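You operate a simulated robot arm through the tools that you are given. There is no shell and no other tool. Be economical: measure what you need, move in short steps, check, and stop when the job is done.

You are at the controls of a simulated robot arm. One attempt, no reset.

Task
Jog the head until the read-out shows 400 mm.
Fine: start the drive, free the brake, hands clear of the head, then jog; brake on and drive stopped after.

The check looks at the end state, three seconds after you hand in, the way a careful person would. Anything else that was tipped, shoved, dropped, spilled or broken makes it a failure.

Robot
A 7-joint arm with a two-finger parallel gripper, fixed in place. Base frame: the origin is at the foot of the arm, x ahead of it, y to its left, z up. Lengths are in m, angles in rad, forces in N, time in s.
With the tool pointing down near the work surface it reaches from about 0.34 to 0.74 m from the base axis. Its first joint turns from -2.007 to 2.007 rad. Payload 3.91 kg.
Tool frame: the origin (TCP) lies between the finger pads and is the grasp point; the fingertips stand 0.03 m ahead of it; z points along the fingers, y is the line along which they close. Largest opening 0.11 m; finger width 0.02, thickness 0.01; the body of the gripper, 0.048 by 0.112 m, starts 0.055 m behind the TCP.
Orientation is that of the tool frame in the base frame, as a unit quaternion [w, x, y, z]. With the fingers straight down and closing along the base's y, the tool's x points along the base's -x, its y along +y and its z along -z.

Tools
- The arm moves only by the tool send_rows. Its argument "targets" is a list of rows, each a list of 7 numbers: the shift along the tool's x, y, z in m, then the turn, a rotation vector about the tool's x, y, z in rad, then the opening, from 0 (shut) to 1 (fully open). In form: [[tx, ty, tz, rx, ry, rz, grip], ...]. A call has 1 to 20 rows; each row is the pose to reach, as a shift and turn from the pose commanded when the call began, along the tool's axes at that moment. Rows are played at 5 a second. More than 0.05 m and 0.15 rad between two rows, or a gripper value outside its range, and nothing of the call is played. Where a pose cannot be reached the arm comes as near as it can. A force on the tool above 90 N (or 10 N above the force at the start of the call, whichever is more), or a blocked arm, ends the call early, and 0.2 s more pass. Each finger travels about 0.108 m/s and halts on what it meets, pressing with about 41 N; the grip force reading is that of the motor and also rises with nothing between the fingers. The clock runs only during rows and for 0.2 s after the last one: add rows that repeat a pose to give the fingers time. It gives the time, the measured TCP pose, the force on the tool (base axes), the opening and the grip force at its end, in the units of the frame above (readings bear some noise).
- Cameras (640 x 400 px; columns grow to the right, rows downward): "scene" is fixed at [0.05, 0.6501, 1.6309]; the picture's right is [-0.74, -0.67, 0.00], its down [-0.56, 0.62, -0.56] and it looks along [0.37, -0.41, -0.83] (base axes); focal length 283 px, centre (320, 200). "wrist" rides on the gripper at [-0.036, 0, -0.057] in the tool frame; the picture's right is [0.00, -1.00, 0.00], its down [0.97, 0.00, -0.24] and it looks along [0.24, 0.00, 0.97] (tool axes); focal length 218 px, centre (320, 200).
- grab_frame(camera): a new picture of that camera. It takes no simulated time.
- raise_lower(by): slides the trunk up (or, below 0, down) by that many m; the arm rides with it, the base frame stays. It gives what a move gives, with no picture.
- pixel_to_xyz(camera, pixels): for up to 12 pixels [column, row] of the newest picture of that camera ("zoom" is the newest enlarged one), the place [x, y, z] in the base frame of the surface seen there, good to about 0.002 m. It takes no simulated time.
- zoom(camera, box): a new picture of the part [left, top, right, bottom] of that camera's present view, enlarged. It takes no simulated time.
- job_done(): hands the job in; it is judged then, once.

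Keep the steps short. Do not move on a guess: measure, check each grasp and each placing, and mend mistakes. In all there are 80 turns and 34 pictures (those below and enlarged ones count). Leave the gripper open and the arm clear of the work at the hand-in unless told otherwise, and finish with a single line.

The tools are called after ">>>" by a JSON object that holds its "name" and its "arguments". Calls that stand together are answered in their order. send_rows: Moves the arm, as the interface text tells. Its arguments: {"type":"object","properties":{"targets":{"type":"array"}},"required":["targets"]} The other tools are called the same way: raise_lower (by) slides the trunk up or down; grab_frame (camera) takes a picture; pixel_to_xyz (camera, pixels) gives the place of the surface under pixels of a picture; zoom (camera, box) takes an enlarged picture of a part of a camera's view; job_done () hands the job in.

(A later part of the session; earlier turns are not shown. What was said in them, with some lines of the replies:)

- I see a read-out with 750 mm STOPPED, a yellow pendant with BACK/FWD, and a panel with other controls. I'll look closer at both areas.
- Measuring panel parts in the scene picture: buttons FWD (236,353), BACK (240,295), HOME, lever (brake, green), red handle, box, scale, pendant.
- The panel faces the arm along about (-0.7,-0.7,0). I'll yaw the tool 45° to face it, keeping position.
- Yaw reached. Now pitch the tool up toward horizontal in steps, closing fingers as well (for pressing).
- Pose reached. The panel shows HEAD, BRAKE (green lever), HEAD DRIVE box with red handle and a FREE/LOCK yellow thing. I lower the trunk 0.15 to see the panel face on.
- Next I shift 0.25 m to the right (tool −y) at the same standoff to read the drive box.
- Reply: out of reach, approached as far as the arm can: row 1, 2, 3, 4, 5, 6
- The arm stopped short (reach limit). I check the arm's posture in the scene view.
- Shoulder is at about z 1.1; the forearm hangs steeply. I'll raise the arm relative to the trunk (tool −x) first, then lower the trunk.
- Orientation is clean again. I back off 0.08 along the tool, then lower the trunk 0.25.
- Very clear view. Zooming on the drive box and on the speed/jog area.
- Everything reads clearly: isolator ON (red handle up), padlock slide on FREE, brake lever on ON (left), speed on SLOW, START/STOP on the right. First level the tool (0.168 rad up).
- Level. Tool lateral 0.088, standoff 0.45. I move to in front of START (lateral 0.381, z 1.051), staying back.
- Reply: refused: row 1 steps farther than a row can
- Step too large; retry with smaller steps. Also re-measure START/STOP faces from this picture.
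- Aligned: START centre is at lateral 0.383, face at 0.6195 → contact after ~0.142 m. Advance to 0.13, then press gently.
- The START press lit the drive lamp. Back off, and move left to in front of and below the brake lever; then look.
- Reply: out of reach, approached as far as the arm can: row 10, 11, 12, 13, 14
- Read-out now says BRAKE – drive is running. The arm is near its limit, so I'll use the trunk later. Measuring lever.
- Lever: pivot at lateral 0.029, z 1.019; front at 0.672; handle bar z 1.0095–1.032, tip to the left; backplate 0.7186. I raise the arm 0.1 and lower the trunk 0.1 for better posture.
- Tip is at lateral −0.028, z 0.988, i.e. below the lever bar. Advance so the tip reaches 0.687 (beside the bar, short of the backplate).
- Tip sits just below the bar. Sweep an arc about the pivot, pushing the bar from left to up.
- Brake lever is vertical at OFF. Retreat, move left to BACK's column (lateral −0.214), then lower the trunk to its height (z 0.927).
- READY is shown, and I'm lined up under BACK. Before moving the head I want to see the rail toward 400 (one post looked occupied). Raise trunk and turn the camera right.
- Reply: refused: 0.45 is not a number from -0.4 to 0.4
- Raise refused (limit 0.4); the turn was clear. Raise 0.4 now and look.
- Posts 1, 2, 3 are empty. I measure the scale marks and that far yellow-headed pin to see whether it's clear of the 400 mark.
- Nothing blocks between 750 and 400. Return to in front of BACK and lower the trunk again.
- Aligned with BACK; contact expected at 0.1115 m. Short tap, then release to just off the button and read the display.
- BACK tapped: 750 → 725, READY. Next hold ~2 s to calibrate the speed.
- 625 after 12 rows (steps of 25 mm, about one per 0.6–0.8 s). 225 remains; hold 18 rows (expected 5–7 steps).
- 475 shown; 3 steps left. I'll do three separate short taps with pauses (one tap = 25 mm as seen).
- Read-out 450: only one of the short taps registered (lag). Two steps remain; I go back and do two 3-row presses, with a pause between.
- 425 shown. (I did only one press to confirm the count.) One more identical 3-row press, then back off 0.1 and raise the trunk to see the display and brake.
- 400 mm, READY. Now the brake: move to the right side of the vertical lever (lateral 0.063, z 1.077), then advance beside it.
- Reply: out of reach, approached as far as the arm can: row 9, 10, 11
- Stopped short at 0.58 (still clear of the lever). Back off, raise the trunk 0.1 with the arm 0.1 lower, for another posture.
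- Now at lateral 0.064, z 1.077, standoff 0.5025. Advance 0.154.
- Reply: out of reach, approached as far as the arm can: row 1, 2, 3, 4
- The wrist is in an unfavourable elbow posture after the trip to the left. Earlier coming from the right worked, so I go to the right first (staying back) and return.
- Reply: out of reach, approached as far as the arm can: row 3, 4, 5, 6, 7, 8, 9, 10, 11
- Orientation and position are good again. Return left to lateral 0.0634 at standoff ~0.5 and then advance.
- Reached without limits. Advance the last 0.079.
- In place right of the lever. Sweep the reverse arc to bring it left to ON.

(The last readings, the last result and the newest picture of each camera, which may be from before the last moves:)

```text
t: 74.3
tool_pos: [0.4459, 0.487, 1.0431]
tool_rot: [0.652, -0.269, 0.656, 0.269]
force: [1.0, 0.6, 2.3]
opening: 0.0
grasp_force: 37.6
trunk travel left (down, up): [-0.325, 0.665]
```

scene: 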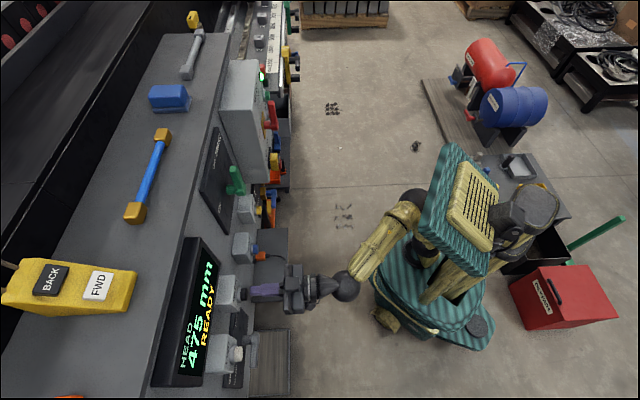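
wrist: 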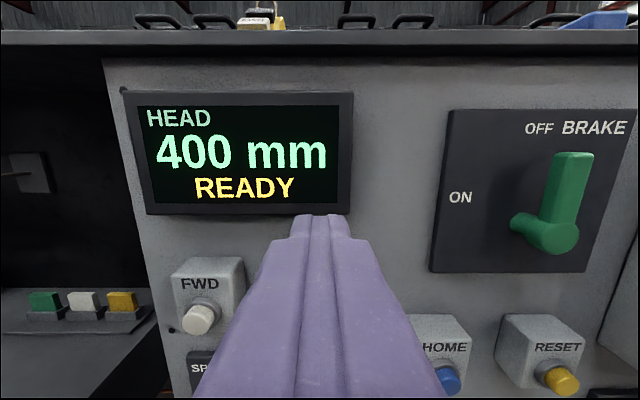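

Sweep complete. Lift off slightly, retreat, and look at lever and read-out.

>>> {"name": "send_rows", "arguments": {"targets": [[-0.008, 0, 0, 0, 0, 0, 0], [-0.008, 0, -0.04, 0, 0, 0, 0], [-0.008, 0, -0.08, 0, 0, 0, 0], [-0.008, 0, -0.12, 0, 0, 0, 0], [-0.008, 0, -0.16, 0, 0, 0, 0], [-0.008, -0.03, -0.19, 0, 0, 0, 0]]}}

>>> {"name": "grab_frame", "arguments": {"camera": "wrist"}}

```text
t: 75.7
tool_pos: [0.3452, 0.3392, 1.0276]
tool_rot: [0.631, -0.274, 0.679, 0.257]
force: [0.0, -0.5, -0.4]
opening: 0.0
grasp_force: 37.6
trunk travel left (down, up): [-0.325, 0.665]
```

```text
3 pictures are left
```

wrist: 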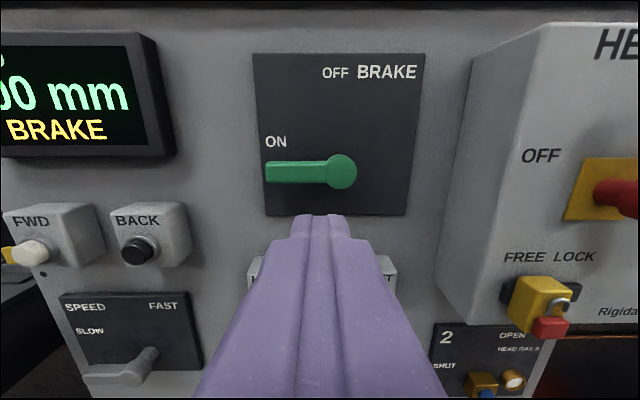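

Brake lever is ON and the read-out says BRAKE. Now go right to in front of STOP (lateral 0.383, z 0.977).

>>> {"name": "send_rows", "arguments": {"targets": [[0, -0.04, -0.01, 0, 0, 0, 0], [0, -0.08, -0.02, 0, 0, 0, 0], [0, -0.12, -0.03, 0, 0, 0, 0], [0, -0.16, -0.03, 0, 0, 0, 0], [0, -0.2, -0.03, 0, 0, 0, 0], [0.01, -0.24, -0.03, 0, 0, 0, 0], [0.02, -0.28, -0.03, 0, 0, 0, 0], [0.03, -0.32, -0.03, 0, 0, 0, 0], [0.04, -0.35, -0.03, 0, 0, 0, 0], [0.05, -0.379, -0.03, 0, 0, 0, 0]]}}

```text
t: 76.6
tool_pos: [0.2863, 0.358, 1.0237]
tool_rot: [0.587, -0.365, 0.601, 0.4]
force: [0.5, -0.3, 0.0]
opening: 0.0004
grasp_force: 37.7
out of reach, approached as far as the arm can: row 1, 2, 3
trunk travel left (down, up): [-0.325, 0.665]
stopped in row 4: the arm was blocked; the commanded pose is now the measured one
```

The arm got blocked by its own limits (not near the panel); tool yawed 20°. Correct the yaw and move forward to standoff ~0.5, where it moves freely.

>>> {"name": "send_rows", "arguments": {"targets": [[0, -0.0152, 0.0121, 0.12, 0, 0, 0], [0, -0.0304, 0.0241, 0.24, 0, 0, 0], [0, -0.0456, 0.0362, 0.358, 0, 0, 0], [0, -0.0456, 0.0362, 0.358, 0, 0, 0]]}}

```text
t: 77.4
tool_pos: [0.315, 0.3332, 0.9083]
tool_rot: [0.553, -0.306, 0.732, 0.254]
force: [1.0, 0.6, -0.9]
opening: 0.0
grasp_force: 37.7
trunk travel left (down, up): [-0.325, 0.665]
stopped in row 3: the arm was blocked; the commanded pose is now the measured one
```

Still wedged in a bad posture (now pitched 15° down, z 0.908). Move up and forward, away from the base, and level the tool.

>>> {"name": "send_rows", "arguments": {"targets": [[-0.034, 0, 0.009, 0, -0.065, 0, 0], [-0.067, 0.001, 0.0186, 0, -0.13, 0, 0], [-0.1, 0.001, 0.028, 0, -0.195, 0, 0], [-0.134, 0.002, 0.0371, 0, -0.26, 0, 0], [-0.134, 0.002, 0.0371, 0, -0.26, 0, 0]]}}

```text
t: 78.6
tool_pos: [0.363, 0.3874, 1.0306]
tool_rot: [0.649, -0.27, 0.646, 0.298]
force: [-0.2, -0.1, 0.7]
opening: 0.0001
grasp_force: 37.4
trunk travel left (down, up): [-0.325, 0.665]
```

Free again: F 0.53, lateral −0.017, level. Move right with the arm 0.08 higher, standoff ~0.5.

>>> {"name": "send_rows", "arguments": {"targets": [[-0.03, -0.02, -0.005, 0, 0, 0, 0], [-0.06, -0.04, -0.01, 0, 0, 0, 0], [-0.08, -0.07, -0.02, 0, 0, 0, 0], [-0.08, -0.11, -0.03, 0, 0, 0, 0], [-0.08, -0.15, -0.04, 0, 0, 0, 0], [-0.08, -0.19, -0.045, 0, 0, 0, 0], [-0.08, -0.23, -0.045, 0, 0, 0, 0], [-0.08, -0.27, -0.045, 0, 0, 0, 0], [-0.08, -0.31, -0.045, 0, 0, 0, 0], [-0.08, -0.35, -0.045, 0, 0, 0, 0], [-0.08, -0.39, -0.045, 0, 0, 0, 0], [-0.08, -0.4, -0.045, 0, 0, 0, 0]]}}

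```text
t: 81.2
tool_pos: [0.6273, 0.0816, 1.0964]
tool_rot: [0.648, -0.27, 0.646, 0.298]
force: [-0.5, -0.2, -0.4]
opening: 0.0
grasp_force: 37.4
trunk travel left (down, up): [-0.325, 0.665]
```

At lateral 0.386, z 1.096. Descend 0.121 to STOP height.

>>> {"name": "send_rows", "arguments": {"targets": [[0.04, -0.002, 0, 0, 0, 0, 0], [0.08, -0.004, 0, 0, 0, 0, 0], [0.121, -0.005, 0, 0, 0, 0, 0]]}}

>>> {"name": "grab_frame", "arguments": {"camera": "wrist"}}

```text
t: 82.0
tool_pos: [0.6293, 0.0828, 0.9756]
tool_rot: [0.649, -0.27, 0.646, 0.298]
force: [-0.7, -0.5, 0.0]
opening: 0.0
grasp_force: 37.3
trunk travel left (down, up): [-0.325, 0.665]
```

```text
2 pictures are left
```

wrist: 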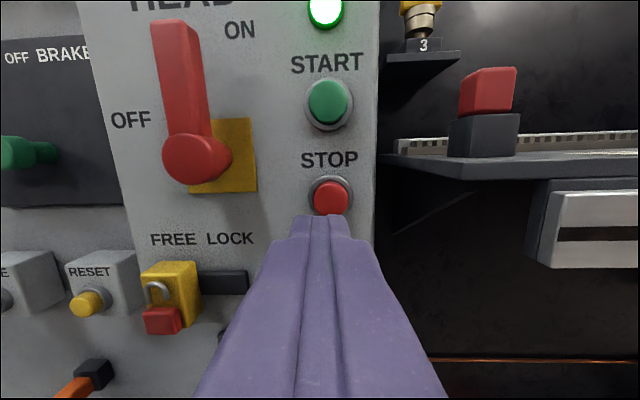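

Aligned with STOP (330,197), lamp still lit. Press: contact at ~0.0855, push to 0.093, hold briefly, then retreat.

>>> {"name": "send_rows", "arguments": {"targets": [[0, 0, 0.04, 0, 0, 0, 0], [0, 0, 0.075, 0, 0, 0, 0], [0, 0, 0.087, 0, 0, 0, 0], [0, 0, 0.093, 0, 0, 0, 0], [0, 0, 0.093, 0, 0, 0, 0], [0, 0, 0.075, 0, 0, 0, 0], [0, 0, 0.04, 0, 0, 0.0, 0], [0, 0, 0, 0, 0, 0, 0], [-0.02, 0, -0.03, 0, 0, 0, 0.5], [-0.04, 0, -0.06, 0, 0, 0, 1], [-0.04, 0, -0.06, 0, 0, 0, 1], [-0.04, 0, -0.06, 0, 0, 0, 1]]}}

>>> {"name": "grab_frame", "arguments": {"camera": "wrist"}}

```text
t: 84.6
tool_pos: [0.5871, 0.0375, 1.0165]
tool_rot: [0.649, -0.27, 0.646, 0.298]
force: [-0.6, 1.0, 0.2]
opening: 0.11
grasp_force: 0.2
trunk travel left (down, up): [-0.325, 0.665]
```

```text
1 pictures are left
```

wrist: 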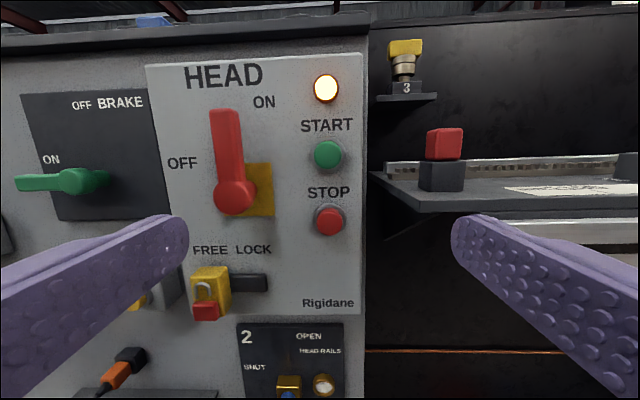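

Lamp turned from green to amber. I wait about 3 s clear of the panel, then take the last picture with both display and lamp.

>>> {"name": "send_rows", "arguments": {"targets": [[0, 0, -0.01, 0, 0, 0, 1], [0, 0, -0.01, 0, 0, 0, 1], [0, 0, -0.01, 0, 0, 0, 1], [0, 0, -0.01, 0, 0, 0, 1], [0, 0, -0.01, 0, 0, 0, 1], [0, 0, -0.01, 0, 0, 0, 1], [0, 0, -0.01, 0, 0, 0, 1], [0, 0, -0.01, 0, 0, 0, 1], [0, 0, -0.01, 0, 0, 0, 1], [0, 0, -0.01, 0, 0, 0, 1], [0, 0, -0.01, 0, 0, 0, 1], [0, 0, -0.01, 0, 0, 0, 1], [0, 0, -0.01, 0, 0, 0, 1], [0, 0, -0.01, 0, 0, 0, 1], [0, 0, -0.01, 0, 0, 0, 1], [0, 0, -0.01, 0, 0, 0, 1]]}}

>>> {"name": "zoom", "arguments": {"camera": "scene", "box": [140, 60, 300, 390]}}

```text
t: 88.0
tool_pos: [0.5808, 0.0301, 1.0162]
tool_rot: [0.648, -0.271, 0.646, 0.299]
force: [0.2, 0.0, 0.9]
opening: 0.1103
grasp_force: 0.0
trunk travel left (down, up): [-0.325, 0.665]
```

```text
1.21 times, centred on (220, 225) of scene
```

zoom: 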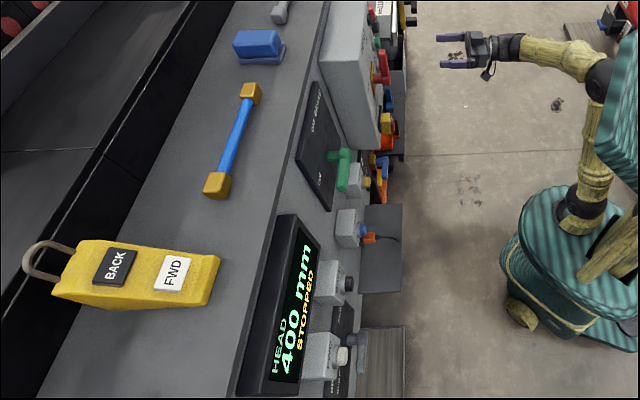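

The read-out shows 400 mm and STOPPED, the brake is ON, the gripper is open and the arm is clear. Handing in.

>>> {"name": "job_done", "arguments": {}}

```text
The job is handed in.
```

The head is at 400 mm with the brake on and the drive stopped; the read-out shows STOPPED, though the drive lamp was amber after the stop and I did not confirm it went out.
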